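You operate a simulated robot arm through the tools that you are given. There is no shell and no other tool.

Carry out the task below with a simulated robot arm. There is one attempt and no reset: what you move stays moved.

Task
Tap both dowels of the tank saddle home.
Fine: they are under the saddle flap; shut it again and put the mallet back. Set down upright: tank mallet.

The check looks at the end state, three seconds after you hand in, the way a careful person would. Anything else that was tipped, shoved, dropped, spilled or broken makes it a failure.

Robot
A 7-joint arm with a two-finger parallel gripper, fixed in place. Base frame: the origin is on the floor under the middle of its stand, x ahead of it, y to its left, z up; the work surface is at about z = 600. Readings come in mm, degrees, newtons and seconds.
With the tool pointing down near the work surface it reaches from about 100 to 680 mm from the base axis. Its first joint turns from -143.0 to 143.0 degrees. Payload 3 kg.
Tool frame: the origin (TCP) lies between the finger pads and is the grasp point; the fingertips stand 30 mm ahead of it; z points along the fingers, y is the line along which they close. Largest opening 110 mm; finger width 20, thickness 10; the body of the gripper, 48 by 112 mm, starts 55 mm behind the TCP.
Orientation is that of the tool frame in the base frame, as a unit quaternion [x, y, z, w]. With the fingers straight down and closing along the base's y, the tool's x points along the base's -x, its y along +y and its z along -z.

Tools
- The arm moves only by the tool arm_command. Its argument "series" is a list of rows, each a list of 7 numbers: the gripper command, from -1 (shut) to 1 (fully open), values between in proportion, then the shift along the base's x, y, z in cm, then the turn, a rotation vector about the base's x, y, z in degrees. In form: [[claw, dx, dy, dz, wx, wy, wz], ...]. A call has 1 to 20 rows; each row shifts and turns the commanded pose from where the row before left it. Rows are played at 5 a second. More than 50 mm and 8.6 degrees between two rows, or a gripper value outside its range, and nothing of the call is played. Where a pose cannot be reached the arm comes as near as it can. A force on the tool above 40 N (or 10 N above the force at the start of the call, whichever is more), or a blocked arm, ends the call early, and 0.2 s more pass. Each finger travels about 108 mm/s and halts on what it meets, pressing with about 35 N; the grip force reading is that of the motor and also rises with nothing between the fingers. The clock runs only during rows and for 0.2 s after the last one: add rows that do not move to give the fingers time. The reply holds the time, the measured pose of the TCP, the force on the tool along the base axes, the opening and the grip force, in the units named above and with some noise, with the torque about the TCP (base axes, N m) and any sound that the robot's microphone picked up.
- Cameras (640 x 400 px; columns grow to the right, rows downward): "scene" is fixed at [400.9, 500.8, 1364.8]; the picture's right is [-0.75, -0.66, 0.00], its down [-0.53, 0.60, -0.60] and it looks along [0.40, -0.45, -0.80] (base axes); focal length 354 px, centre (320, 200). "wrist" rides on the gripper at [72, 17, -103] in the tool frame; the picture's right is [-0.23, 0.97, 0.00], its down [-0.76, -0.18, -0.62] and it looks along [-0.61, -0.14, 0.78] (tool axes); focal length 222 px, centre (320, 200). There is no depth. A picture from a camera that has moved, and an enlarged one, comes with that camera's place and axes in the base frame and with its lens.
- capture(camera): a new picture of that camera. It takes no simulated time.
- lift_body(by): slides the trunk up (or, below 0, down) by that many mm; the arm rides with it, the base frame stays. It gives what a move gives, with no picture.
- close_up(camera, box): a new picture of the part [left, top, right, bottom] of that camera's present view, enlarged. It takes no simulated time.
- close_job(): hands the job in; it is judged then, once.

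Places have to be worked out from the pictures, the camera data and where the tool is seen. Open the gripper and draw the arm clear of the work before you hand the job in, unless the task says otherwise.

The tools are called after "Request:" by a JSON object that holds its "api" and its "payload". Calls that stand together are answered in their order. arm_command: Moves the arm, as the interface text tells. Its arguments: {"type":"object","properties":{"series":{"type":"array"}},"required":["series"]} The other tools are called the same way: lift_body (by) moves the trunk up or down; capture (camera) takes a picture; close_up (camera, box) takes an enlarged picture of a part of a camera's view; close_job () hands the job in.

At the start:

```text
clock: 0.0
position: [758.2, 61.4, 935.1]
ee_rot: [0.0, 1.0, 0.0, -0.001]
ft_force: [-0.2, -0.2, 0.7]
wrist_torque: [0.01, -0.01, 0.01]
width: 109.6
grip_force: 0.1
trunk travel left (down, up): [-675.0, 215.0]
```

scene: 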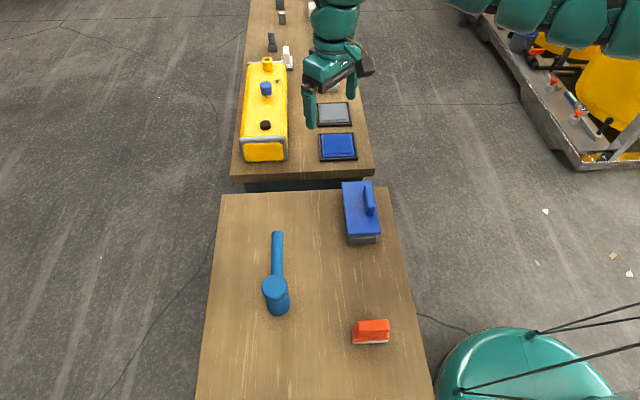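
wrist: 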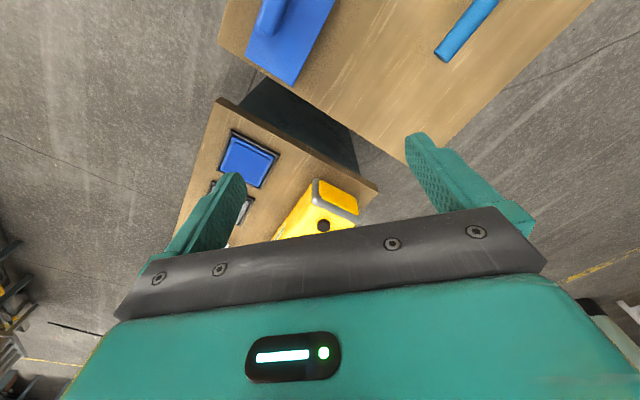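

I start by looking closely at the scene to identify the saddle, flap, dowels and mallet.

Request:
{"api": "close_up", "payload": {"camera": "scene", "box": [190, 170, 450, 400]}}

Request:
{"api": "close_up", "payload": {"camera": "scene", "box": [220, 0, 400, 190]}}

Request:
{"api": "close_up", "payload": {"camera": "scene", "box": [320, 170, 400, 260]}}

Request:
{"api": "close_up", "payload": {"camera": "scene", "box": [230, 40, 310, 175]}}

Request:
{"api": "close_up", "payload": {"camera": "wrist", "box": [160, 0, 640, 260]}}

```text
1.74 times, centred on (320, 285) of scene
camera zoom: at [400.9, 500.8, 1364.8], right [-0.75, -0.66, 0.0], down [-0.53, 0.6, -0.6], along [0.4, -0.45, -0.8], focal length 615 px, centre (320, 52)
```

zoom: 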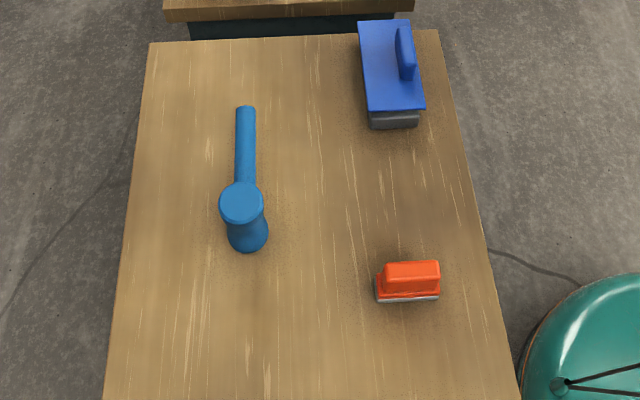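

```text
2.11 times, centred on (310, 95) of scene
camera zoom: at [400.9, 500.8, 1364.8], right [-0.75, -0.66, 0.0], down [-0.53, 0.6, -0.6], along [0.4, -0.45, -0.8], focal length 744 px, centre (341, 421)
```

zoom: 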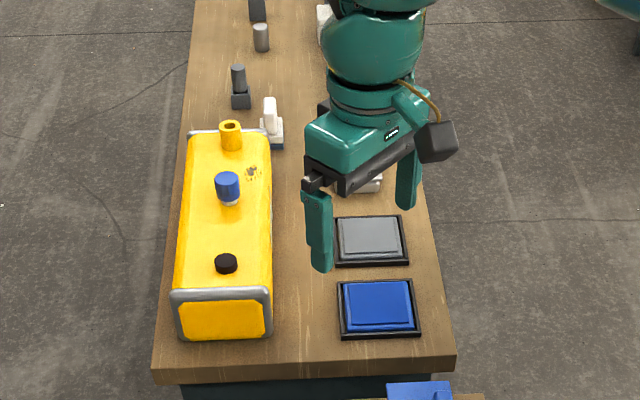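

```text
4.44 times, centred on (360, 215) of scene
camera zoom: at [400.9, 500.8, 1364.8], right [-0.75, -0.66, 0.0], down [-0.53, 0.6, -0.6], along [0.4, -0.45, -0.8], focal length 1572 px, centre (142, 133)
```

zoom: 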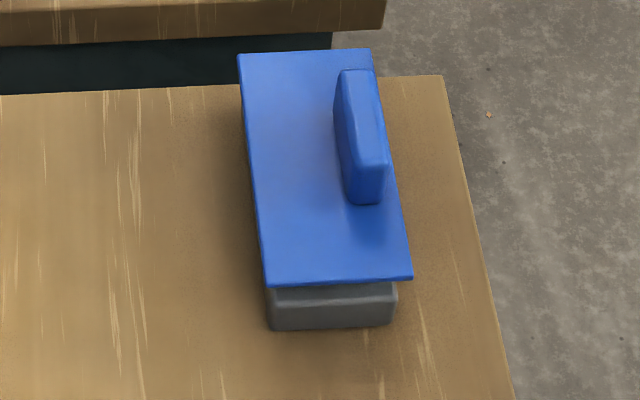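

```text
2.96 times, centred on (270, 108) of scene
camera zoom: at [400.9, 500.8, 1364.8], right [-0.75, -0.66, 0.0], down [-0.53, 0.6, -0.6], along [0.4, -0.45, -0.8], focal length 1048 px, centre (468, 474)
```

zoom: 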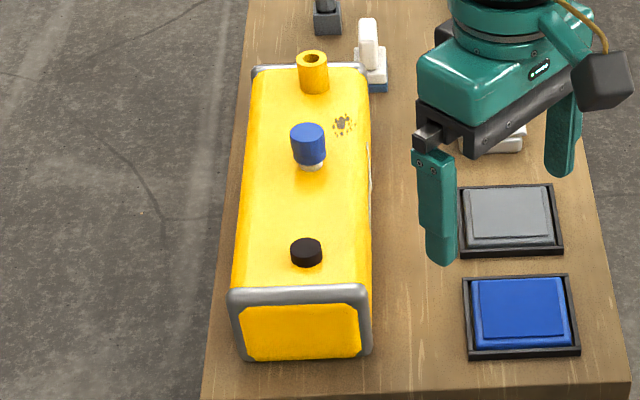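

```text
1.33 times, centred on (400, 130) of wrist
camera zoom: at [685.4, 77.9, 1037.4], right [0.23, 0.97, 0.0], down [0.76, -0.18, 0.62], along [0.61, -0.14, -0.78], focal length 296 px, centre (213, 293)
```

zoom: 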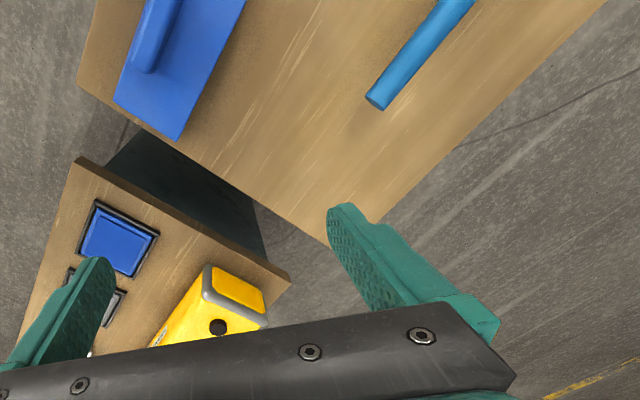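

The grey block with the blue handled flap at about (670, 47) looks like the saddle, and the mallet stands on its head at about (658, 348) with its handle level. I move the arm back and lower so the wrist camera can see the saddle better.

Request:
{"api": "arm_command", "payload": {"series": [[1, -3.5, 0.2, -2.3, 0, 0, 0], [1, -3.5, 0.2, -2.3, 0, 0, 0], [1, -3.5, 0.2, -2.3, 0, 0, 0], [1, -3.5, 0.2, -2.3, 0, 0, 0], [1, -3.5, 0.2, -2.3, 0, 0, 0], [1, -2.5, 0.1, -2.0, 0, 0, 0], [1, 0, 0, 0, 0, 0, 0]]}}

Request:
{"api": "capture", "payload": {"camera": "wrist"}}

Request:
{"api": "capture", "payload": {"camera": "scene"}}

```text
clock: 1.6
position: [558.5, 73.0, 798.8]
ee_rot: [-0.001, 1.0, 0.0, 0.0]
ft_force: [-0.2, 0.5, 0.2]
wrist_torque: [-0.02, -0.02, 0.02]
width: 110.0
grip_force: 0.0
trunk travel left (down, up): [-675.0, 215.0]
```

```text
taken
camera wrist: at [485.6, 89.0, 902.2], right [0.23, 0.97, 0.0], down [0.76, -0.18, 0.62], along [0.61, -0.14, -0.78], focal length 222 px, centre (320, 200)
```

wrist: 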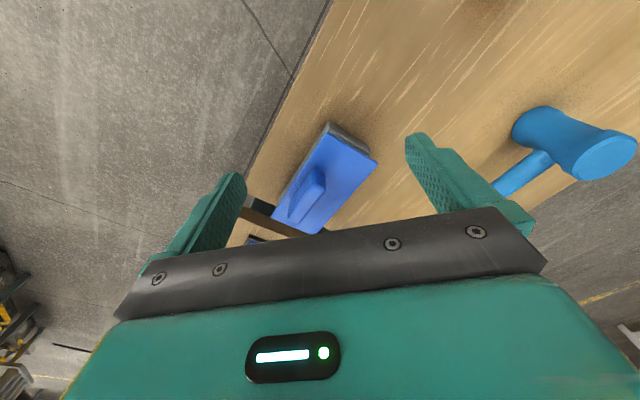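

```text
taken
```

scene: 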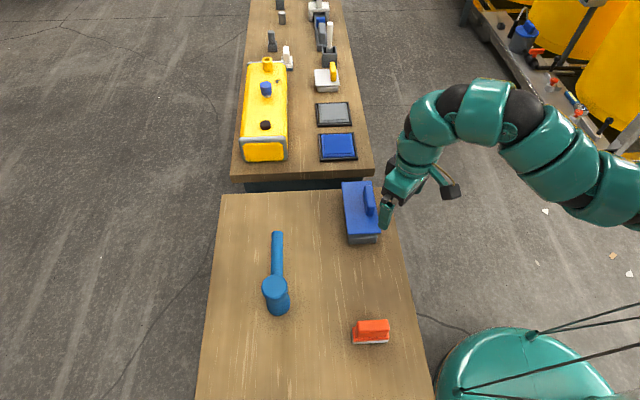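

The wrist view now shows the flap and the mallet; I enlarge both.

Request:
{"api": "close_up", "payload": {"camera": "wrist", "box": [240, 100, 400, 250]}}

Request:
{"api": "close_up", "payload": {"camera": "wrist", "box": [460, 80, 640, 220]}}

Request:
{"api": "close_up", "payload": {"camera": "scene", "box": [330, 170, 400, 250]}}

Request:
{"api": "close_up", "payload": {"camera": "scene", "box": [240, 0, 370, 170]}}

Request:
{"api": "close_up", "payload": {"camera": "scene", "box": [330, 300, 420, 360]}}

Request:
{"api": "close_up", "payload": {"camera": "scene", "box": [240, 220, 320, 330]}}

```text
2.67 times, centred on (320, 175) of wrist
camera zoom: at [485.6, 89.0, 902.2], right [0.23, 0.97, 0.0], down [0.76, -0.18, 0.62], along [0.61, -0.14, -0.78], focal length 592 px, centre (320, 267)
```

zoom: 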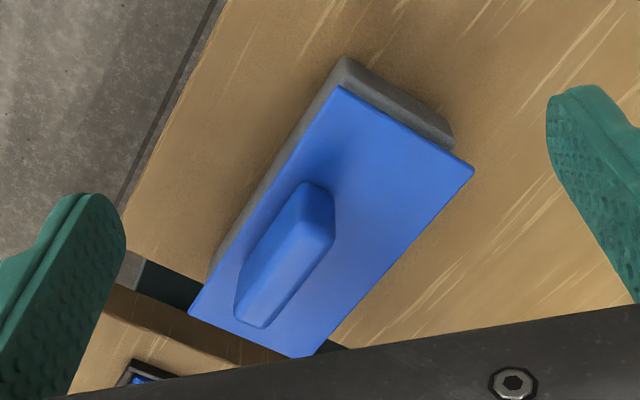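

```text
2.86 times, centred on (550, 150) of wrist
camera zoom: at [485.6, 89.0, 902.2], right [0.23, 0.97, 0.0], down [0.76, -0.18, 0.62], along [0.61, -0.14, -0.78], focal length 635 px, centre (-337, 343)
```

zoom: 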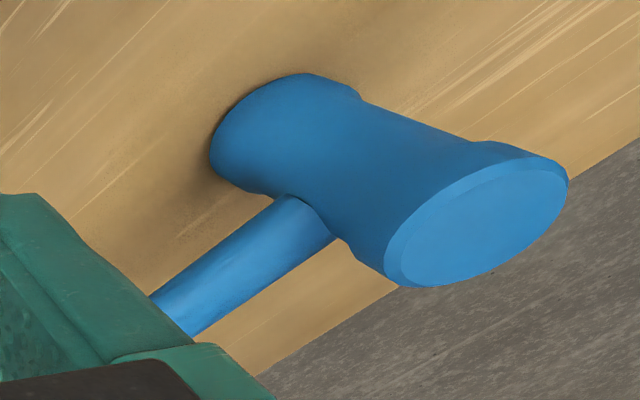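

```text
5.00 times, centred on (365, 210) of scene
camera zoom: at [400.9, 500.8, 1364.8], right [-0.75, -0.66, 0.0], down [-0.53, 0.6, -0.6], along [0.4, -0.45, -0.8], focal length 1768 px, centre (95, 150)
```

zoom: 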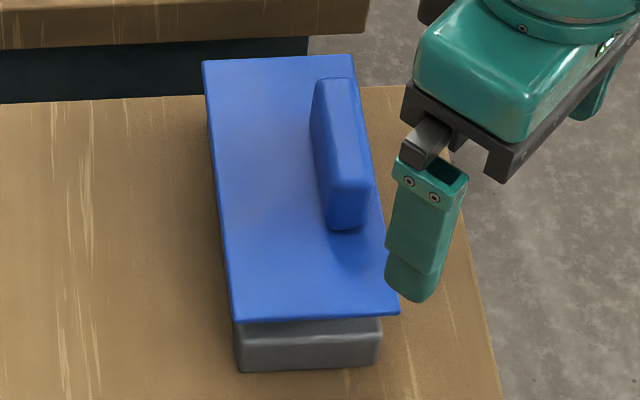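

```text
2.35 times, centred on (305, 85) of scene
camera zoom: at [400.9, 500.8, 1364.8], right [-0.75, -0.66, 0.0], down [-0.53, 0.6, -0.6], along [0.4, -0.45, -0.8], focal length 832 px, centre (355, 471)
```

zoom: 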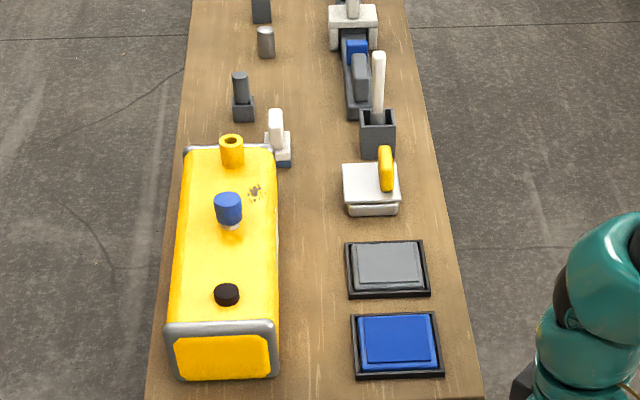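

```text
6.67 times, centred on (375, 330) of scene
camera zoom: at [400.9, 500.8, 1364.8], right [-0.75, -0.66, 0.0], down [-0.53, 0.6, -0.6], along [0.4, -0.45, -0.8], focal length 2357 px, centre (-47, -667)
```

zoom: 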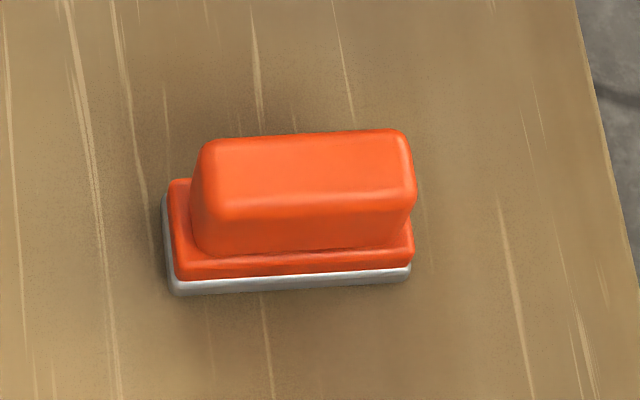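

```text
3.64 times, centred on (280, 275) of scene
camera zoom: at [400.9, 500.8, 1364.8], right [-0.75, -0.66, 0.0], down [-0.53, 0.6, -0.6], along [0.4, -0.45, -0.8], focal length 1286 px, centre (466, -73)
```

zoom: 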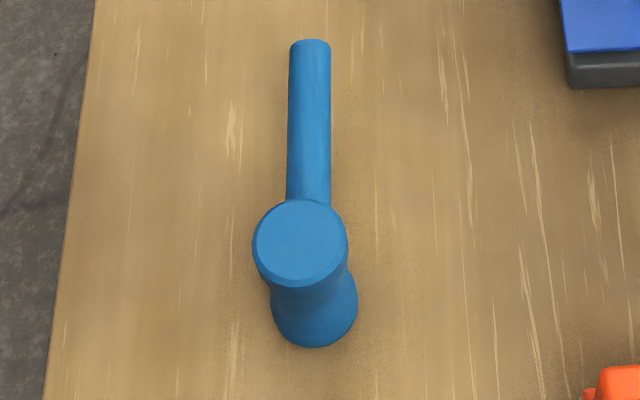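

The flap is level at about z = 649, with corners near (588,75), (642,129), (753,22) and (698,-38). Its handle bar runs along the long axis at about (657,31), up to z ≈ 687, next to the robot-side edge, so the hinge is probably on the opposite long edge. I turn the tool by +135° about z in free space so I can later approach along the bar.

Request:
{"api": "arm_command", "payload": {"series": [[0.0, 0, 0, 0.5, 0, 0, 8.4375], [0.0, 0, 0, 0.5, 0, 0, 8.4375], [0.0, 0, 0, 0, 0, 0, 8.4375], [0.0, 0, 0, 0, 0, 0, 8.4375], [0.0, 0, 0, 0, 0, 0, 8.4375], [0.0, 0, 0, 0, 0, 0, 8.4375], [0.0, 0, 0, 0, 0, 0, 8.4375], [0.0, 0, 0, 0, 0, 0, 8.4375], [0.0, 0, 0, 0, 0, 0, 8.4375], [0.0, 0, 0, 0, 0, 0, 8.4375], [0.0, 0, 0, 0, 0, 0, 8.4375], [0.0, 0, 0, 0, 0, 0, 8.4375], [0.0, 0, 0, 0, 0, 0, 8.4375], [0.0, 0, 0, 0, 0, 0, 8.4375], [0.0, 0, 0, 0, 0, 0, 8.4375], [0.0, 0, 0, 0, 0, 0, 8.4375], [0, 0, 0, 0, 0, 0, 0]]}}

Request:
{"api": "capture", "payload": {"camera": "scene"}}

```text
clock: 5.2
position: [557.6, 72.6, 808.2]
ee_rot: [0.925, -0.38, 0.0, 0.0]
ft_force: [-0.3, -0.2, 0.3]
wrist_torque: [0.03, -0.03, 0.01]
width: 54.8
grip_force: 0.0
trunk travel left (down, up): [-675.0, 215.0]
```

```text
taken
```

scene: 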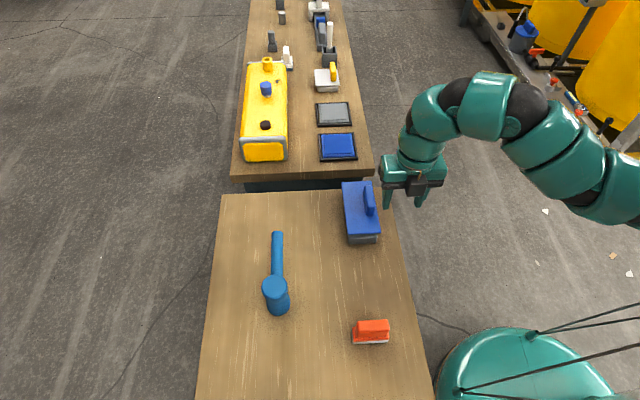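

The yaw worked. Now I tilt the tool by 70° about the short axis so the fingers point along the bar, staying high.

Request:
{"api": "arm_command", "payload": {"series": [[0.0, 0.3, 0.5, 0, -5.5, -5.5, 0], [0.0, 0.3, 0.5, 0, -5.5, -5.5, 0], [0.0, 0.3, 0.5, 0, -5.5, -5.5, 0], [0.0, 0.3, 0.5, 0, -5.5, -5.5, 0], [0.0, 0.3, 0.5, 0, -5.5, -5.5, 0], [0.0, 0, 0.5, 0, -5.5, -5.5, 0], [0.0, 0, 0.5, 0, -5.5, -5.5, 0], [0.0, 0, 0.5, 0, -5.5, -5.5, 0], [0.0, 0, 0.3, 0, -5.5, -5.5, 0], [0, 0, 0, 0, 0, 0, 0]]}}

Request:
{"api": "capture", "payload": {"camera": "scene"}}

Request:
{"api": "capture", "payload": {"camera": "wrist"}}

```text
clock: 7.4
position: [572.4, 116.1, 808.7]
ee_rot: [0.757, -0.313, 0.53, 0.22]
ft_force: [0.1, -0.3, 0.4]
wrist_torque: [0.0, -0.02, -0.01]
width: 55.1
grip_force: 0.1
trunk travel left (down, up): [-675.0, 215.0]
```

```text
taken
```

scene: 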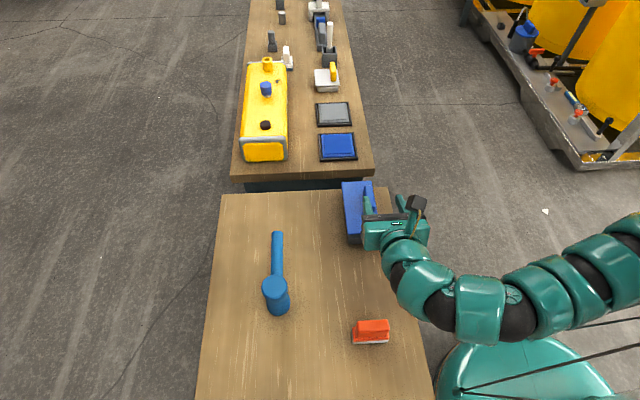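

```text
taken
camera wrist: at [509.5, 154.2, 912.7], right [-0.74, -0.63, -0.21], down [-0.47, 0.72, -0.5], along [0.47, -0.27, -0.84], focal length 222 px, centre (320, 200)
```

wrist: 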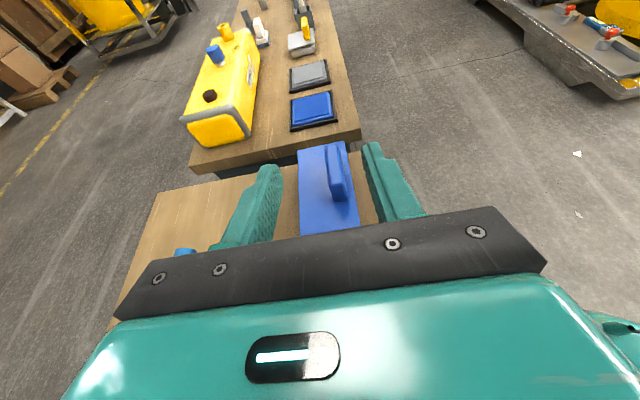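

Orientation reached. I enlarge the wrist view to fix the handle bar position.

Request:
{"api": "close_up", "payload": {"camera": "wrist", "box": [270, 130, 400, 240]}}

Request:
{"api": "close_up", "payload": {"camera": "scene", "box": [320, 165, 440, 265]}}

```text
3.64 times, centred on (335, 185) of wrist
camera zoom: at [509.5, 154.2, 912.7], right [-0.74, -0.63, -0.21], down [-0.47, 0.72, -0.5], along [0.47, -0.27, -0.84], focal length 808 px, centre (266, 254)
```

zoom: 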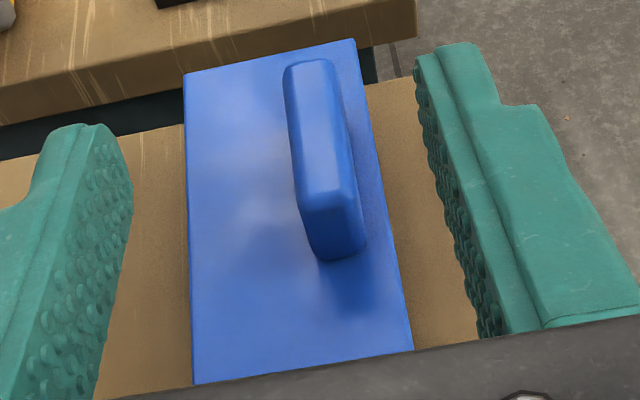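

```text
4.00 times, centred on (380, 215) of scene
camera zoom: at [400.9, 500.8, 1364.8], right [-0.75, -0.66, 0.0], down [-0.53, 0.6, -0.6], along [0.4, -0.45, -0.8], focal length 1414 px, centre (80, 140)
```

zoom: 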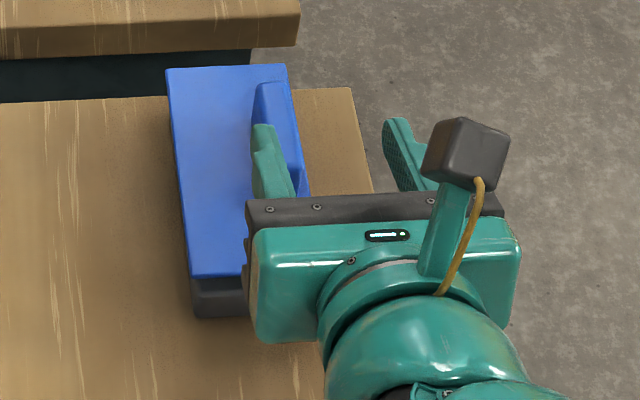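

The bar centre is near (655, 32), top at about z = 687, and the tool is already in line with it. I descend to a point 100 mm behind the grasp along the tool axis.

Request:
{"api": "arm_command", "payload": {"series": [[0.0, 0.3, -0.3, -3.3, 0, 0, 0], [0.0, 0.3, -0.3, -3.3, 0, 0, 0], [0.0, 0.3, -0.3, -3.4, 0, 0, 0], [0, 0, 0, 0, 0, 0, 0]]}}

Request:
{"api": "close_up", "payload": {"camera": "wrist", "box": [220, 60, 460, 240]}}

Request:
{"api": "close_up", "payload": {"camera": "scene", "box": [320, 165, 440, 265]}}

```text
clock: 8.4
position: [579.9, 107.8, 720.2]
ee_rot: [0.757, -0.314, 0.53, 0.221]
ft_force: [0.2, -0.6, -1.0]
wrist_torque: [-0.03, 0.02, -0.01]
width: 54.9
grip_force: 0.1
out of reach, approached as far as the arm can: row 3
trunk travel left (down, up): [-675.0, 215.0]
```

```text
2.22 times, centred on (340, 150) of wrist
camera zoom: at [517.1, 146.3, 824.0], right [-0.74, -0.63, -0.21], down [-0.47, 0.72, -0.5], along [0.47, -0.27, -0.84], focal length 494 px, centre (276, 311)
```

zoom: 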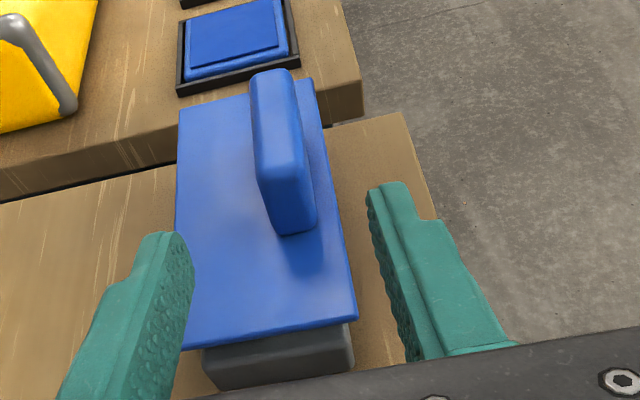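

```text
4.00 times, centred on (380, 215) of scene
camera zoom: at [400.9, 500.8, 1364.8], right [-0.75, -0.66, 0.0], down [-0.53, 0.6, -0.6], along [0.4, -0.45, -0.8], focal length 1414 px, centre (80, 140)
```

zoom: 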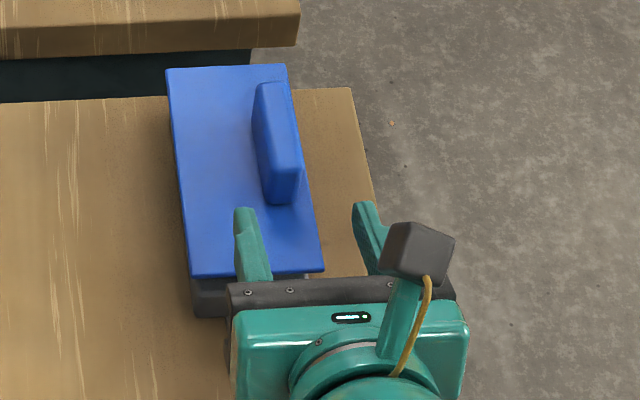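

The arm hit its reach limit at z = 720 in this posture. I raise the tool by 150 mm and then lower the trunk by the same amount to gain low reach.

Request:
{"api": "arm_command", "payload": {"series": [[0.0, 0, 0, 4.5, 0, 0, 0], [0.0, 0, 0, 4.5, 0, 0, 0], [0.0, 0, 0, 4.5, 0, 0, 0], [0.0, 0, 0, 4.5, 0, 0, 0], [0.0, 0, 0, 0, 0, 0, 0]]}}

Request:
{"api": "lift_body", "payload": {"by": -160}}

Request:
{"api": "capture", "payload": {"camera": "scene"}}

```text
clock: 9.6
position: [580.9, 107.1, 901.3]
ee_rot: [0.757, -0.312, 0.53, 0.22]
ft_force: [0.2, -0.1, -0.6]
wrist_torque: [-0.02, 0.02, 0.0]
width: 54.9
grip_force: 0.0
trunk travel left (down, up): [-675.0, 215.0]
```

```text
clock: 11.4
position: [580.7, 108.0, 741.2]
ee_rot: [0.757, -0.313, 0.529, 0.22]
ft_force: [-0.7, -0.4, -0.8]
wrist_torque: [-0.01, 0.0, -0.01]
width: 54.9
grip_force: 0.0
trunk travel left (down, up): [-515.0, 375.0]
```

```text
taken
```

scene: 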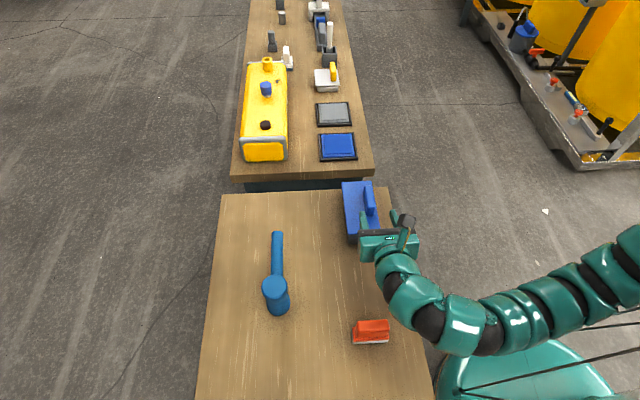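

Now I lower to the approach line and check the view before sliding onto the bar.

Request:
{"api": "arm_command", "payload": {"series": [[0.0, 0, 0, -1.7, 0, 0, 0], [0.0, 0, 0, -1.6, 0, 0, 0], [0.0, 0, 0, 0, 0, 0, 0]]}}

Request:
{"api": "close_up", "payload": {"camera": "wrist", "box": [220, 60, 460, 240]}}

Request:
{"api": "close_up", "payload": {"camera": "scene", "box": [320, 165, 480, 365]}}

```text
clock: 12.2
position: [579.5, 107.6, 707.9]
ee_rot: [0.757, -0.313, 0.53, 0.22]
ft_force: [-0.2, 0.7, 0.1]
wrist_torque: [0.01, -0.01, 0.0]
width: 55.0
grip_force: 0.0
trunk travel left (down, up): [-515.0, 375.0]
```

```text
2.22 times, centred on (340, 150) of wrist
camera zoom: at [517.3, 145.7, 811.4], right [-0.74, -0.63, -0.21], down [-0.47, 0.72, -0.5], along [0.47, -0.27, -0.84], focal length 494 px, centre (276, 311)
```

zoom: 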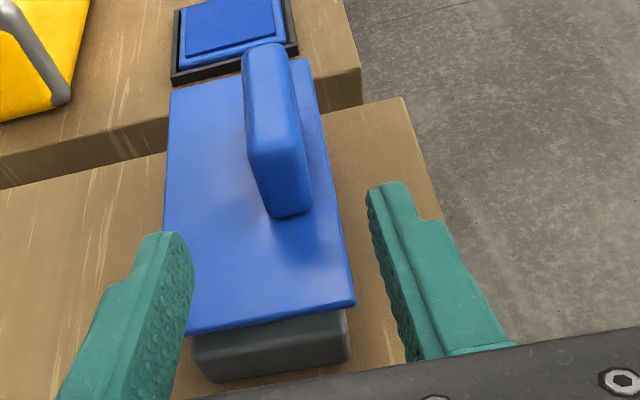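

```text
2.00 times, centred on (400, 265) of scene
camera zoom: at [400.9, 500.8, 1364.8], right [-0.75, -0.66, 0.0], down [-0.53, 0.6, -0.6], along [0.4, -0.45, -0.8], focal length 707 px, centre (160, 70)
```

zoom: 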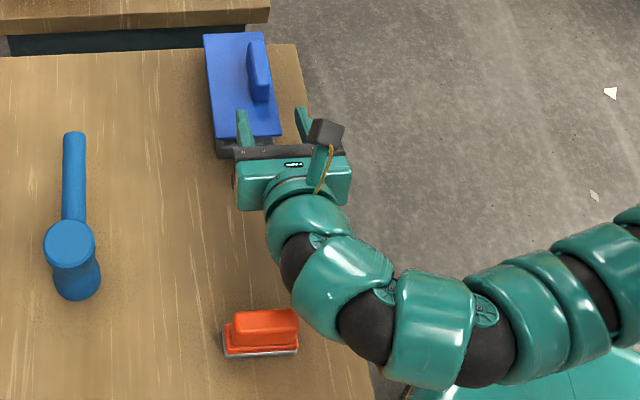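

The bar lies midway between the fingers. I slide forward along the tool axis until the fingers straddle the bar, in small steps.

Request:
{"api": "arm_command", "payload": {"series": [[0.0, 2.2, -2.2, -1.1, 0, 0, 0], [0.0, 2.2, -2.2, -1.1, 0, 0, 0], [0.0, 0, 0, 0, 0, 0, 0]]}}

Request:
{"api": "close_up", "payload": {"camera": "wrist", "box": [220, 60, 460, 240]}}

Request:
{"api": "close_up", "payload": {"camera": "scene", "box": [320, 165, 480, 365]}}

```text
clock: 13.0
position: [623.8, 63.1, 687.3]
ee_rot: [0.757, -0.314, 0.529, 0.22]
ft_force: [0.0, -0.6, -0.3]
wrist_torque: [0.0, 0.01, 0.0]
width: 55.1
grip_force: 0.0
trunk travel left (down, up): [-515.0, 375.0]
```

```text
2.22 times, centred on (340, 150) of wrist
camera zoom: at [561.4, 102.1, 790.4], right [-0.74, -0.63, -0.21], down [-0.47, 0.72, -0.5], along [0.47, -0.27, -0.84], focal length 494 px, centre (276, 311)
```

zoom: 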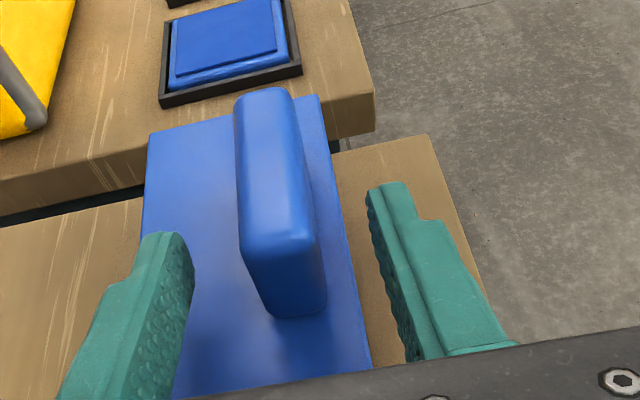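

```text
2.00 times, centred on (400, 265) of scene
camera zoom: at [400.9, 500.8, 1364.8], right [-0.75, -0.66, 0.0], down [-0.53, 0.6, -0.6], along [0.4, -0.45, -0.8], focal length 707 px, centre (160, 70)
```

zoom: 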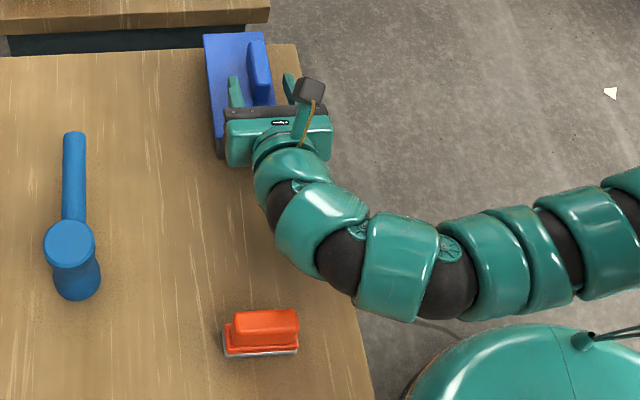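

Still well centred. I go the last bit and close on the bar.

Request:
{"api": "arm_command", "payload": {"series": [[0.0, 1.15, -1.15, -0.65, 0, 0, 0], [0.0, 1.15, -1.15, -0.65, 0, 0, 0], [0.0, 0, 0, 0, 0, 0, 0], [-0.4, 0, 0, 0, 0, 0, 0], [-1, 0, 0, 0, 0, 0, 0], [-1, 0, 0, 0, 0, 0, 0], [-1, 0, 0, 0, 0, 0, 0]]}}

Request:
{"api": "close_up", "payload": {"camera": "wrist", "box": [220, 60, 460, 240]}}

Request:
{"api": "close_up", "payload": {"camera": "scene", "box": [320, 165, 480, 365]}}

```text
clock: 14.6
position: [646.8, 39.5, 674.2]
ee_rot: [0.757, -0.313, 0.53, 0.219]
ft_force: [-6.8, -4.9, -0.4]
wrist_torque: [-0.4, -0.07, -0.04]
width: 20.6
grip_force: 44.4
trunk travel left (down, up): [-515.0, 375.0]
```

```text
2.22 times, centred on (340, 150) of wrist
camera zoom: at [583.8, 78.1, 777.1], right [-0.74, -0.63, -0.21], down [-0.47, 0.72, -0.5], along [0.47, -0.27, -0.84], focal length 494 px, centre (276, 311)
```

zoom: 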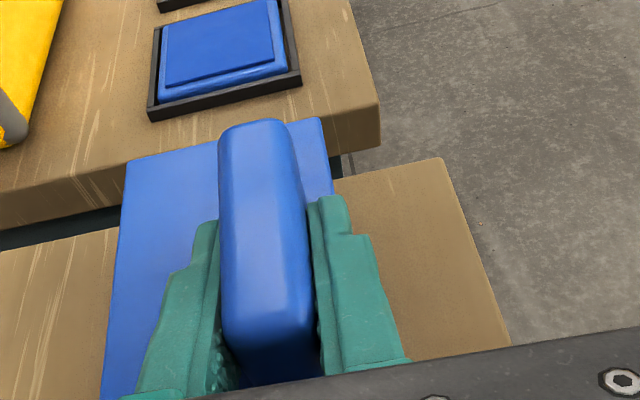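

```text
2.00 times, centred on (400, 265) of scene
camera zoom: at [400.9, 500.8, 1364.8], right [-0.75, -0.66, 0.0], down [-0.53, 0.6, -0.6], along [0.4, -0.45, -0.8], focal length 707 px, centre (160, 70)
```

zoom: 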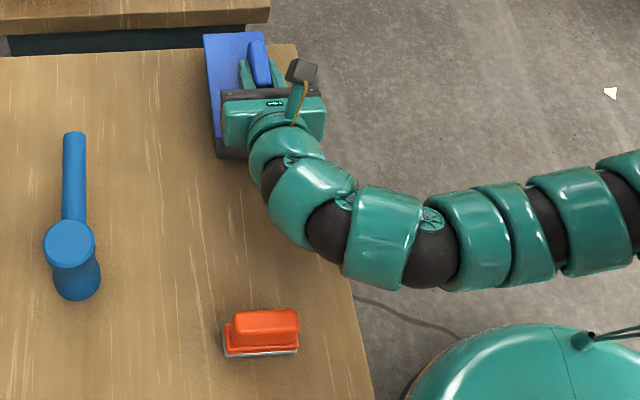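

Gripped (width 20.6). I now try the hinge hypothesis: a small 8° opening turn about an axis along the far long edge (s ≈ 547, z ≈ 646), watching the forces.

Request:
{"api": "arm_command", "payload": {"series": [[-1, 0.14, 0.14, 0.42, -2.83, 2.83, 0], [-1, 0.17, 0.17, 0.42, -2.83, 2.83, 0], [-1, 0, 0, 0, 0, 0, 0]]}}

Request:
{"api": "close_up", "payload": {"camera": "scene", "box": [320, 165, 420, 265]}}

Request:
{"api": "close_up", "payload": {"camera": "wrist", "box": [220, 60, 460, 240]}}

```text
clock: 15.4
position: [650.2, 41.7, 682.9]
ee_rot: [0.771, -0.275, 0.507, 0.271]
ft_force: [-13.7, -11.5, 1.8]
wrist_torque: [-1.22, -0.56, 0.2]
width: 21.1
grip_force: 44.6
trunk travel left (down, up): [-515.0, 375.0]
```

```text
4.00 times, centred on (370, 215) of scene
camera zoom: at [400.9, 500.8, 1364.8], right [-0.75, -0.66, 0.0], down [-0.53, 0.6, -0.6], along [0.4, -0.45, -0.8], focal length 1414 px, centre (120, 140)
```

zoom: 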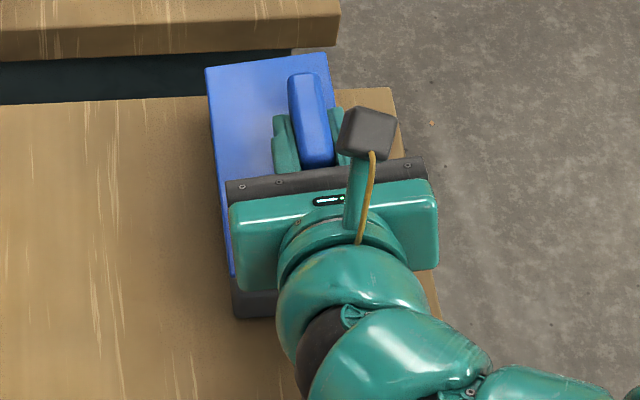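

```text
2.22 times, centred on (340, 150) of wrist
camera zoom: at [597.0, 91.3, 787.2], right [-0.76, -0.65, -0.08], down [-0.52, 0.67, -0.52], along [0.39, -0.36, -0.85], focal length 494 px, centre (276, 311)
```

zoom: 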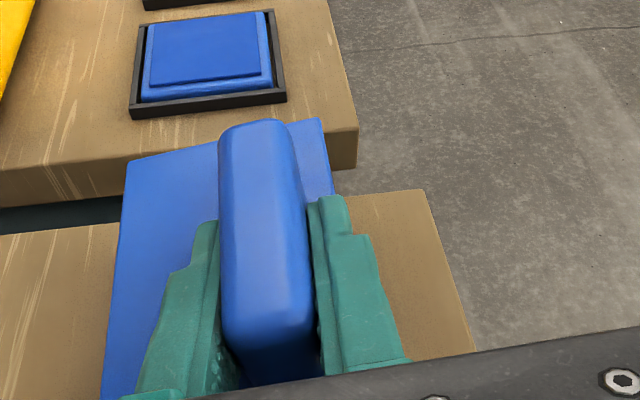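

The flap follows the turn, so the hinge is real. A side force of about 18 N along the short axis says I'm a bit too far forward; I back off 2 mm that way.

Request:
{"api": "arm_command", "payload": {"series": [[-1, -0.14, -0.14, 0, 0, 0, 0], [-1, 0, 0, 0, 0, 0, 0]]}}

```text
clock: 16.0
position: [650.8, 42.5, 681.7]
ee_rot: [0.771, -0.275, 0.507, 0.271]
ft_force: [0.9, -3.6, 5.0]
wrist_torque: [0.29, -0.11, -0.39]
width: 20.8
grip_force: 44.6
trunk travel left (down, up): [-515.0, 375.0]
```

Forces are small now. I continue the arc to 16° and 24°.

Request:
{"api": "arm_command", "payload": {"series": [[-1, 0.19, 0.19, 0.43, -2.83, 2.83, 0], [-1, 0.208, 0.208, 0.38, -2.83, 2.83, 0], [-1, 0.225, 0.225, 0.355, -2.83, 2.83, 0], [-1, 0.245, 0.245, 0.33, -2.83, 2.83, 0], [-1, 0, 0, 0, 0, 0, 0]]}}

Request:
{"api": "close_up", "payload": {"camera": "scene", "box": [320, 165, 420, 265]}}

```text
clock: 17.2
position: [658.7, 50.9, 697.4]
ee_rot: [0.786, -0.196, 0.454, 0.372]
ft_force: [4.3, -0.1, 13.1]
wrist_torque: [0.71, -0.43, 0.06]
width: 20.6
grip_force: 45.0
trunk travel left (down, up): [-515.0, 375.0]
```

```text
4.00 times, centred on (370, 215) of scene
camera zoom: at [400.9, 500.8, 1364.8], right [-0.75, -0.66, 0.0], down [-0.53, 0.6, -0.6], along [0.4, -0.45, -0.8], focal length 1414 px, centre (120, 140)
```

zoom: 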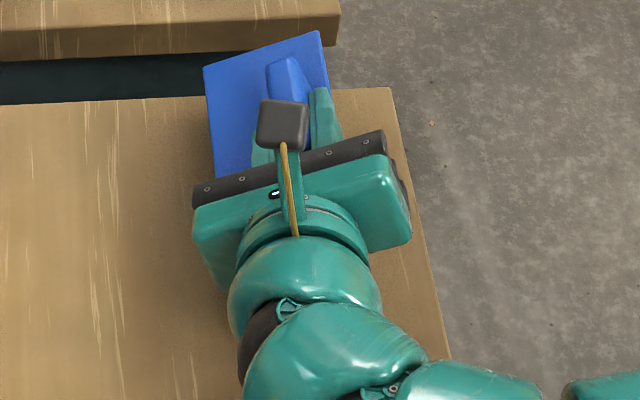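

The upward force of 13 N says the true arc is a little higher; I raise by 1.5 mm and read again.

Request:
{"api": "arm_command", "payload": {"series": [[-1, 0.02, 0.02, 0.15, 0, 0, 0], [-1, 0, 0, 0, 0, 0, 0]]}}

```text
clock: 17.8
position: [658.3, 51.7, 697.1]
ee_rot: [0.786, -0.195, 0.453, 0.372]
ft_force: [5.1, -1.6, 3.2]
wrist_torque: [-0.8, -1.22, 0.54]
width: 20.7
grip_force: 44.9
trunk travel left (down, up): [-515.0, 375.0]
```

Balanced again and matching the hinge model (s ≈ 502, z ≈ 697). I continue to 40°.

Request:
{"api": "arm_command", "payload": {"series": [[-1, 0.262, 0.262, 0.32, -2.83, 2.83, 0], [-1, 0.271, 0.271, 0.29, -2.83, 2.83, 0], [-1, 0.288, 0.288, 0.26, -2.83, 2.83, 0], [-1, 0.298, 0.298, 0.235, -2.83, 2.83, 0], [-1, 0, 0, 0, 0, 0, 0]]}}

Request:
{"api": "close_up", "payload": {"camera": "scene", "box": [320, 165, 480, 365]}}

Request:
{"api": "capture", "payload": {"camera": "wrist"}}

```text
clock: 19.0
position: [669.5, 60.3, 708.6]
ee_rot: [0.786, -0.113, 0.39, 0.466]
ft_force: [-3.5, -0.7, 10.6]
wrist_torque: [1.06, 0.8, -0.71]
width: 20.8
grip_force: 45.2
trunk travel left (down, up): [-515.0, 375.0]
```

```text
2.00 times, centred on (400, 265) of scene
camera zoom: at [400.9, 500.8, 1364.8], right [-0.75, -0.66, 0.0], down [-0.53, 0.6, -0.6], along [0.4, -0.45, -0.8], focal length 707 px, centre (160, 70)
```

zoom: 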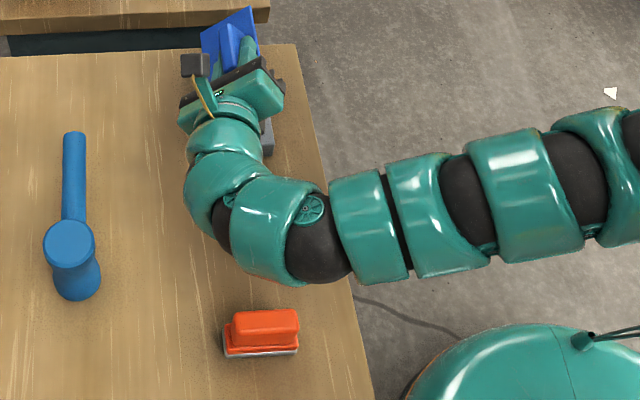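

```text
taken
camera wrist: at [655.8, 150.2, 799.3], right [-0.68, -0.57, 0.46], down [-0.73, 0.47, -0.5], along [0.07, -0.68, -0.73], focal length 222 px, centre (320, 200)
```

wrist: 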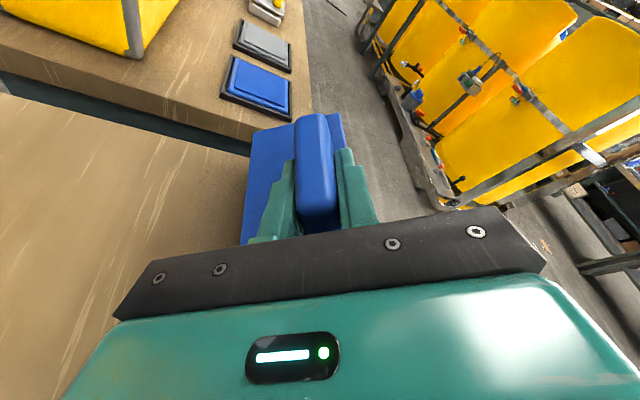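

Flap is at about 40°, tracking well. I add 1 mm in z and continue to 56°.

Request:
{"api": "arm_command", "payload": {"series": [[-1, 0.31, 0.31, 0.3, -2.83, 2.83, 0], [-1, 0.317, 0.317, 0.2, -2.83, 2.83, 0], [-1, 0.325, 0.325, 0.15, -2.83, 2.83, 0], [-1, 0.33, 0.33, 0.11, -2.83, 2.83, 0], [-1, 0, 0, 0, 0, 0, 0]]}}

Request:
{"api": "close_up", "payload": {"camera": "scene", "box": [320, 165, 480, 365]}}

```text
clock: 19.6
position: [671.6, 65.0, 711.2]
ee_rot: [0.787, -0.074, 0.364, 0.493]
ft_force: [13.3, 15.8, -13.5]
wrist_torque: [0.24, -1.08, 0.16]
width: 21.8
grip_force: 45.1
out of reach, approached as far as the arm can: row 2
trunk travel left (down, up): [-515.0, 375.0]
stopped in row 2: the force on the tool passed its limit at 52 N (the readings are from after the stop); the commanded pose is now the measured one
```

```text
2.00 times, centred on (400, 265) of scene
camera zoom: at [400.9, 500.8, 1364.8], right [-0.75, -0.66, 0.0], down [-0.53, 0.6, -0.6], along [0.4, -0.45, -0.8], focal length 707 px, centre (160, 70)
```

zoom: 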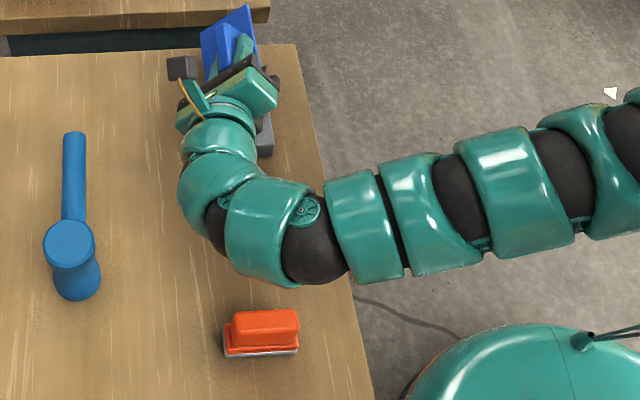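

The arm hit a joint limit at about 46° open and strained slightly against the hinge. I reverse to the 40° pose to relieve this, then plan to close the flap gently and regrip in a different wrist posture.

Request:
{"api": "arm_command", "payload": {"series": [[-1, -0.1, -0.2, -0.1, 1.9, -2.4, -0.45], [-1, -0.11, -0.27, -0.13, 1.9, -2.4, -0.45], [-1, 0, 0, 0, 0, 0, 0]]}}

```text
clock: 20.4
position: [668.2, 60.2, 708.3]
ee_rot: [0.786, -0.112, 0.389, 0.468]
ft_force: [9.7, 32.7, -20.2]
wrist_torque: [1.56, -0.05, 0.63]
width: 21.0
grip_force: 44.7
trunk travel left (down, up): [-515.0, 375.0]
```

There is still strain, probably because the bar slipped a little in the pads. I move along the measured force to relax it.

Request:
{"api": "arm_command", "payload": {"series": [[-1, 0.06, 0.15, -0.1, 0, 0, 0], [-1, 0.05, 0.15, -0.1, 0, 0, 0], [-1, 0, 0, 0, 0, 0, 0]]}}

```text
clock: 21.2
position: [669.0, 62.2, 709.3]
ee_rot: [0.784, -0.114, 0.389, 0.471]
ft_force: [-4.5, 28.0, -9.9]
wrist_torque: [1.45, 0.46, 1.18]
width: 20.9
grip_force: 45.1
trunk travel left (down, up): [-515.0, 375.0]
```

Mostly a y-force remains; I give way in +y.

Request:
{"api": "arm_command", "payload": {"series": [[-1, -0.03, 0.15, -0.06, 0, 0, 0], [-1, -0.03, 0.15, -0.06, 0, 0, 0], [-1, 0, 0, 0, 0, 0, 0]]}}

Request:
{"api": "close_up", "payload": {"camera": "wrist", "box": [220, 60, 460, 240]}}

Request:
{"api": "close_up", "payload": {"camera": "scene", "box": [330, 165, 430, 265]}}

```text
clock: 22.0
position: [669.4, 61.6, 709.7]
ee_rot: [0.784, -0.116, 0.39, 0.47]
ft_force: [2.0, 8.7, 1.6]
wrist_torque: [0.78, 0.04, 1.77]
width: 21.0
grip_force: 45.1
trunk travel left (down, up): [-515.0, 375.0]
```

```text
2.22 times, centred on (340, 150) of wrist
camera zoom: at [656.2, 150.8, 798.4], right [-0.69, -0.56, 0.47], down [-0.73, 0.47, -0.5], along [0.06, -0.68, -0.73], focal length 494 px, centre (276, 311)
```

zoom: 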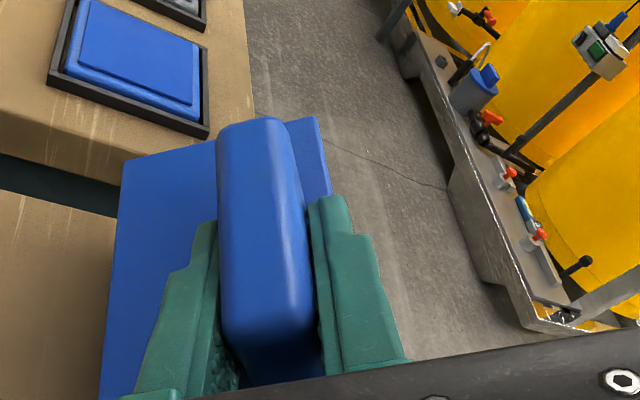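

```text
4.00 times, centred on (380, 215) of scene
camera zoom: at [400.9, 500.8, 1364.8], right [-0.75, -0.66, 0.0], down [-0.53, 0.6, -0.6], along [0.4, -0.45, -0.8], focal length 1414 px, centre (80, 140)
```

zoom: 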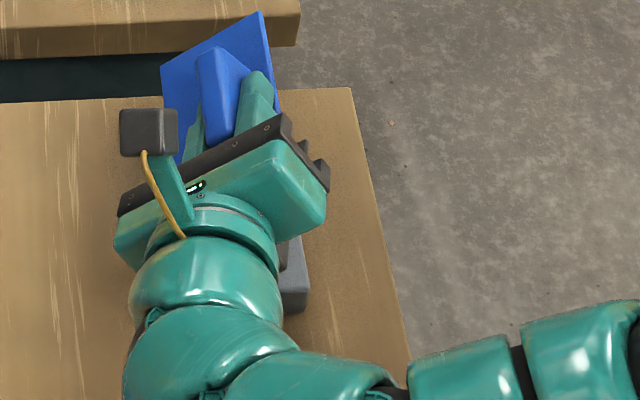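

Strain is nearly gone and the bar still sits as before in the pads. I lower the flap back along the same arc, first to 24°.

Request:
{"api": "arm_command", "payload": {"series": [[-1, -0.298, -0.298, -0.225, 2.83, -2.83, 0], [-1, -0.288, -0.288, -0.25, 2.83, -2.83, 0], [-1, -0.271, -0.271, -0.28, 2.83, -2.83, 0], [-1, -0.262, -0.262, -0.31, 2.83, -2.83, 0], [-1, 0, 0, 0, 0, 0, 0]]}}

```text
clock: 23.2
position: [658.3, 50.7, 696.5]
ee_rot: [0.784, -0.198, 0.452, 0.375]
ft_force: [15.3, -2.3, 4.2]
wrist_torque: [0.59, -0.29, 1.87]
width: 21.2
grip_force: 44.7
trunk travel left (down, up): [-515.0, 375.0]
```

Forces are moderate. I give 1 mm in +x and continue down to 8°.

Request:
{"api": "arm_command", "payload": {"series": [[-1, -0.145, -0.225, -0.33, 2.83, -2.83, 0], [-1, -0.185, -0.245, -0.355, 2.83, -2.83, 0], [-1, -0.208, -0.208, -0.38, 2.83, -2.83, 0], [-1, -0.19, -0.19, -0.39, 2.83, -2.83, 0], [-1, 0, 0, 0, 0, 0, 0]]}}

```text
clock: 24.4
position: [649.7, 42.2, 682.9]
ee_rot: [0.77, -0.277, 0.505, 0.275]
ft_force: [2.8, -4.9, -3.6]
wrist_torque: [-0.03, 0.27, 1.47]
width: 20.6
grip_force: 45.3
trunk travel left (down, up): [-515.0, 375.0]
```

Small forces at 8°. I lower the last 8° to shut.

Request:
{"api": "arm_command", "payload": {"series": [[-1, -0.165, -0.165, -0.42, 2.83, -2.83, 0], [-1, -0.15, -0.15, -0.42, 2.83, -2.83, 0], [-1, 0, 0, 0, 0, 0, 0]]}}

Request:
{"api": "close_up", "payload": {"camera": "scene", "box": [320, 165, 420, 265]}}

```text
clock: 25.2
position: [646.3, 39.8, 673.8]
ee_rot: [0.758, -0.315, 0.527, 0.222]
ft_force: [10.7, -2.7, -6.8]
wrist_torque: [-0.21, 0.2, 1.22]
width: 20.8
grip_force: 44.8
trunk travel left (down, up): [-515.0, 375.0]
```

```text
4.00 times, centred on (370, 215) of scene
camera zoom: at [400.9, 500.8, 1364.8], right [-0.75, -0.66, 0.0], down [-0.53, 0.6, -0.6], along [0.4, -0.45, -0.8], focal length 1414 px, centre (120, 140)
```

zoom: 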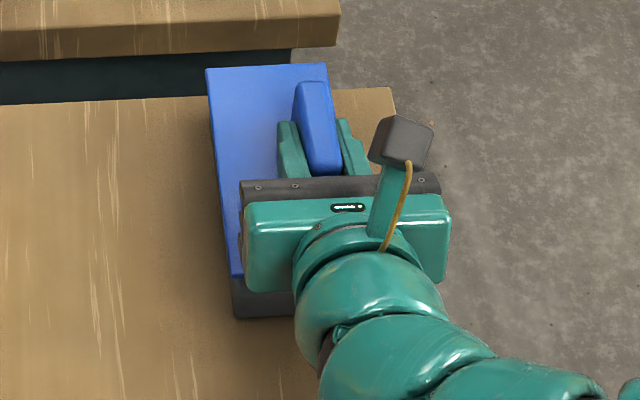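

The flap is shut. I release the bar and back out along the tool axis, then rise.

Request:
{"api": "arm_command", "payload": {"series": [[-0.3, 0, 0, 0, 0, 0, 0], [0.0, 0, 0, 0, 0, 0, 0], [0.0, 0, 0, 0, 0, 0, 0]]}}

Request:
{"api": "arm_command", "payload": {"series": [[0.0, -1.66, 1.66, 0.9, 0, 0, 0], [0.0, -2.5, 2.5, 1.3, 0, 0, 0], [0.0, -2.5, 2.5, 1.3, 0, 0, 0], [0.0, 0, 0, 4.0, 0, 0, 0], [0.0, 0, 0, 4.0, 0, 0, 0], [0.0, 0, 0, 4.0, 0, 0, 0], [0.0, 0, 0, 0, 0, 0, 0]]}}

Request:
{"api": "close_up", "payload": {"camera": "scene", "box": [320, 165, 480, 365]}}

```text
clock: 26.0
position: [646.5, 39.5, 674.7]
ee_rot: [0.756, -0.316, 0.527, 0.224]
ft_force: [0.3, 0.2, -0.5]
wrist_torque: [0.0, -0.02, -0.01]
width: 54.9
grip_force: 0.0
trunk travel left (down, up): [-515.0, 375.0]
```

```text
clock: 27.6
position: [587.2, 118.8, 821.5]
ee_rot: [0.756, -0.316, 0.528, 0.224]
ft_force: [0.4, -0.3, -0.5]
wrist_torque: [-0.03, 0.0, 0.02]
width: 54.9
grip_force: 0.0
out of reach, approached as far as the arm can: row 6
trunk travel left (down, up): [-515.0, 375.0]
```

```text
2.00 times, centred on (400, 265) of scene
camera zoom: at [400.9, 500.8, 1364.8], right [-0.75, -0.66, 0.0], down [-0.53, 0.6, -0.6], along [0.4, -0.45, -0.8], focal length 707 px, centre (160, 70)
```

zoom: 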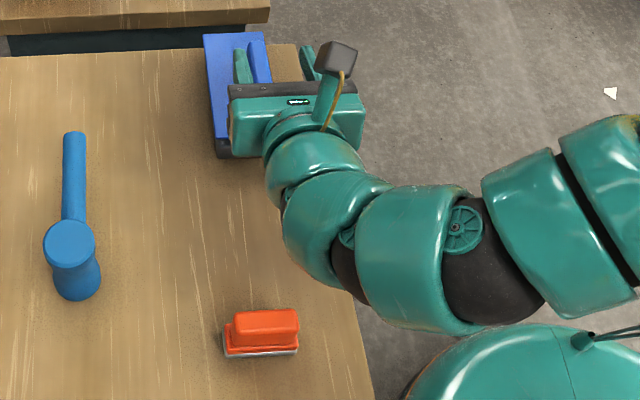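

Released cleanly. Now I roll the tool by 180° about its own axis in the air (unwinding the last joint), so that the later opening roll has room.

Request:
{"api": "arm_command", "payload": {"series": [[0.0, 0, 0, -1.5, 0, 0, 0], [0.0, 0, 0, -1.5, 0, 0, 0], [0.0, 0, 0, 0, 5.63, -5.763, -2.94], [0.0, 0, 0, 0, 5.63, -5.763, -2.94], [0.0, 0, 0, 0, 5.63, -5.763, -2.94], [0.0, 0, 0, 0, 5.63, -5.763, -2.94], [0.0, 0, 0, 0, 5.63, -5.763, -2.94], [0.0, 0, 0, 0, 5.63, -5.763, -2.94], [0.0, 0, 0, 0, 5.63, -5.763, -2.94], [0.0, 0, 0, 0, 5.63, -5.763, -2.94], [0.0, 0, 0, 0, 5.63, -5.763, -2.94], [0.0, 0, 0, 0, 5.63, -5.763, -2.94], [0.0, 0, 0, 0, 0, 0, 0]]}}

Request:
{"api": "arm_command", "payload": {"series": [[0.0, 0, 0, 0, 5.63, -5.763, -2.94], [0.0, 0, 0, 0, 5.63, -5.763, -2.94], [0.0, 0, 0, 0, 5.63, -5.763, -2.94], [0.0, 0, 0, 0, 5.63, -5.763, -2.94], [0.0, 0, 0, 0, 5.63, -5.763, -2.94], [0.0, 0, 0, 0, 5.63, -5.763, -2.94], [0.0, 0, 0, 0, 5.63, -5.763, -2.94], [0.0, 0, 0, 0, 5.63, -5.763, -2.94], [0.0, 0, 0, 0, 5.63, -5.763, -2.94], [0.0, 0, 0, 0, 5.63, -5.763, -2.94], [0.0, 0, 0, 0, 5.63, -5.763, -2.94], [0.0, 0, 0, 0, 0, 0, 0]]}}

Request:
{"api": "capture", "payload": {"camera": "scene"}}

Request:
{"api": "capture", "payload": {"camera": "wrist"}}

```text
clock: 30.4
position: [587.6, 118.7, 791.2]
ee_rot: [-0.339, 0.746, -0.539, 0.196]
ft_force: [-0.4, -0.5, -0.9]
wrist_torque: [0.01, 0.01, -0.03]
width: 54.9
grip_force: 0.0
trunk travel left (down, up): [-515.0, 375.0]
```

```text
clock: 33.0
position: [589.3, 119.2, 791.4]
ee_rot: [0.318, 0.756, -0.224, 0.527]
ft_force: [0.6, 0.0, -0.3]
wrist_torque: [-0.02, 0.02, 0.03]
width: 55.1
grip_force: 0.1
trunk travel left (down, up): [-515.0, 375.0]
```

```text
taken
```

scene: 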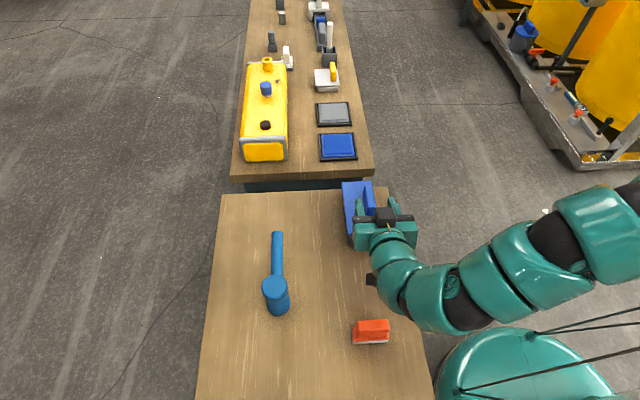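

```text
taken
camera wrist: at [514.9, 217.1, 759.0], right [0.75, 0.63, 0.21], down [-0.35, 0.11, 0.93], along [0.56, -0.77, 0.3], focal length 222 px, centre (320, 200)
```

wrist: 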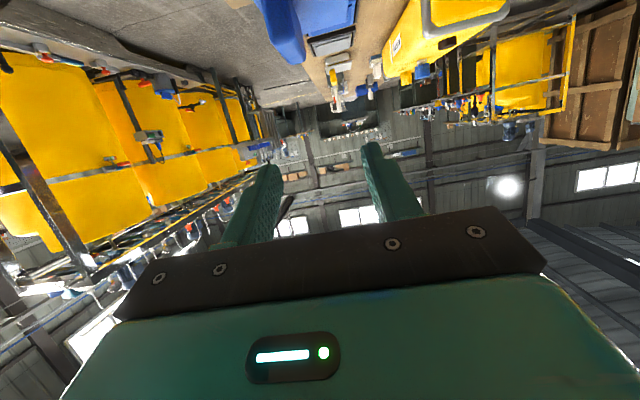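

The roll worked. I'll rehearse the full opening arc in the air: trunk up 90 mm gives identical joint geometry 90 mm above the flap. First the trunk, a slight untilt, and the move to the rehearsal start.

Request:
{"api": "lift_body", "payload": {"by": 90}}

Request:
{"api": "arm_command", "payload": {"series": [[0.0, 0, 0, 0, 4.95, 4.95, 0], [0.0, 1.42, -1.99, -2.88, 0, 0, 0], [0.0, 1.42, -1.99, -2.88, 0, 0, 0], [0.0, 1.42, -1.99, -2.88, 0, 0, 0], [0.0, 1.42, -1.99, -2.88, 0, 0, 0], [0.0, 0, 0, 0, 0, 0, 0]]}}

```text
clock: 34.3
position: [588.6, 119.7, 882.2]
ee_rot: [0.316, 0.756, -0.224, 0.528]
ft_force: [0.1, -0.8, -0.2]
wrist_torque: [-0.01, -0.02, 0.04]
width: 55.0
grip_force: 0.1
trunk travel left (down, up): [-605.0, 285.0]
```

```text
clock: 35.7
position: [645.1, 38.5, 766.1]
ee_rot: [0.328, 0.787, -0.204, 0.481]
ft_force: [-0.1, 0.1, 0.1]
wrist_torque: [-0.02, 0.03, -0.04]
width: 54.9
grip_force: 0.2
trunk travel left (down, up): [-605.0, 285.0]
```

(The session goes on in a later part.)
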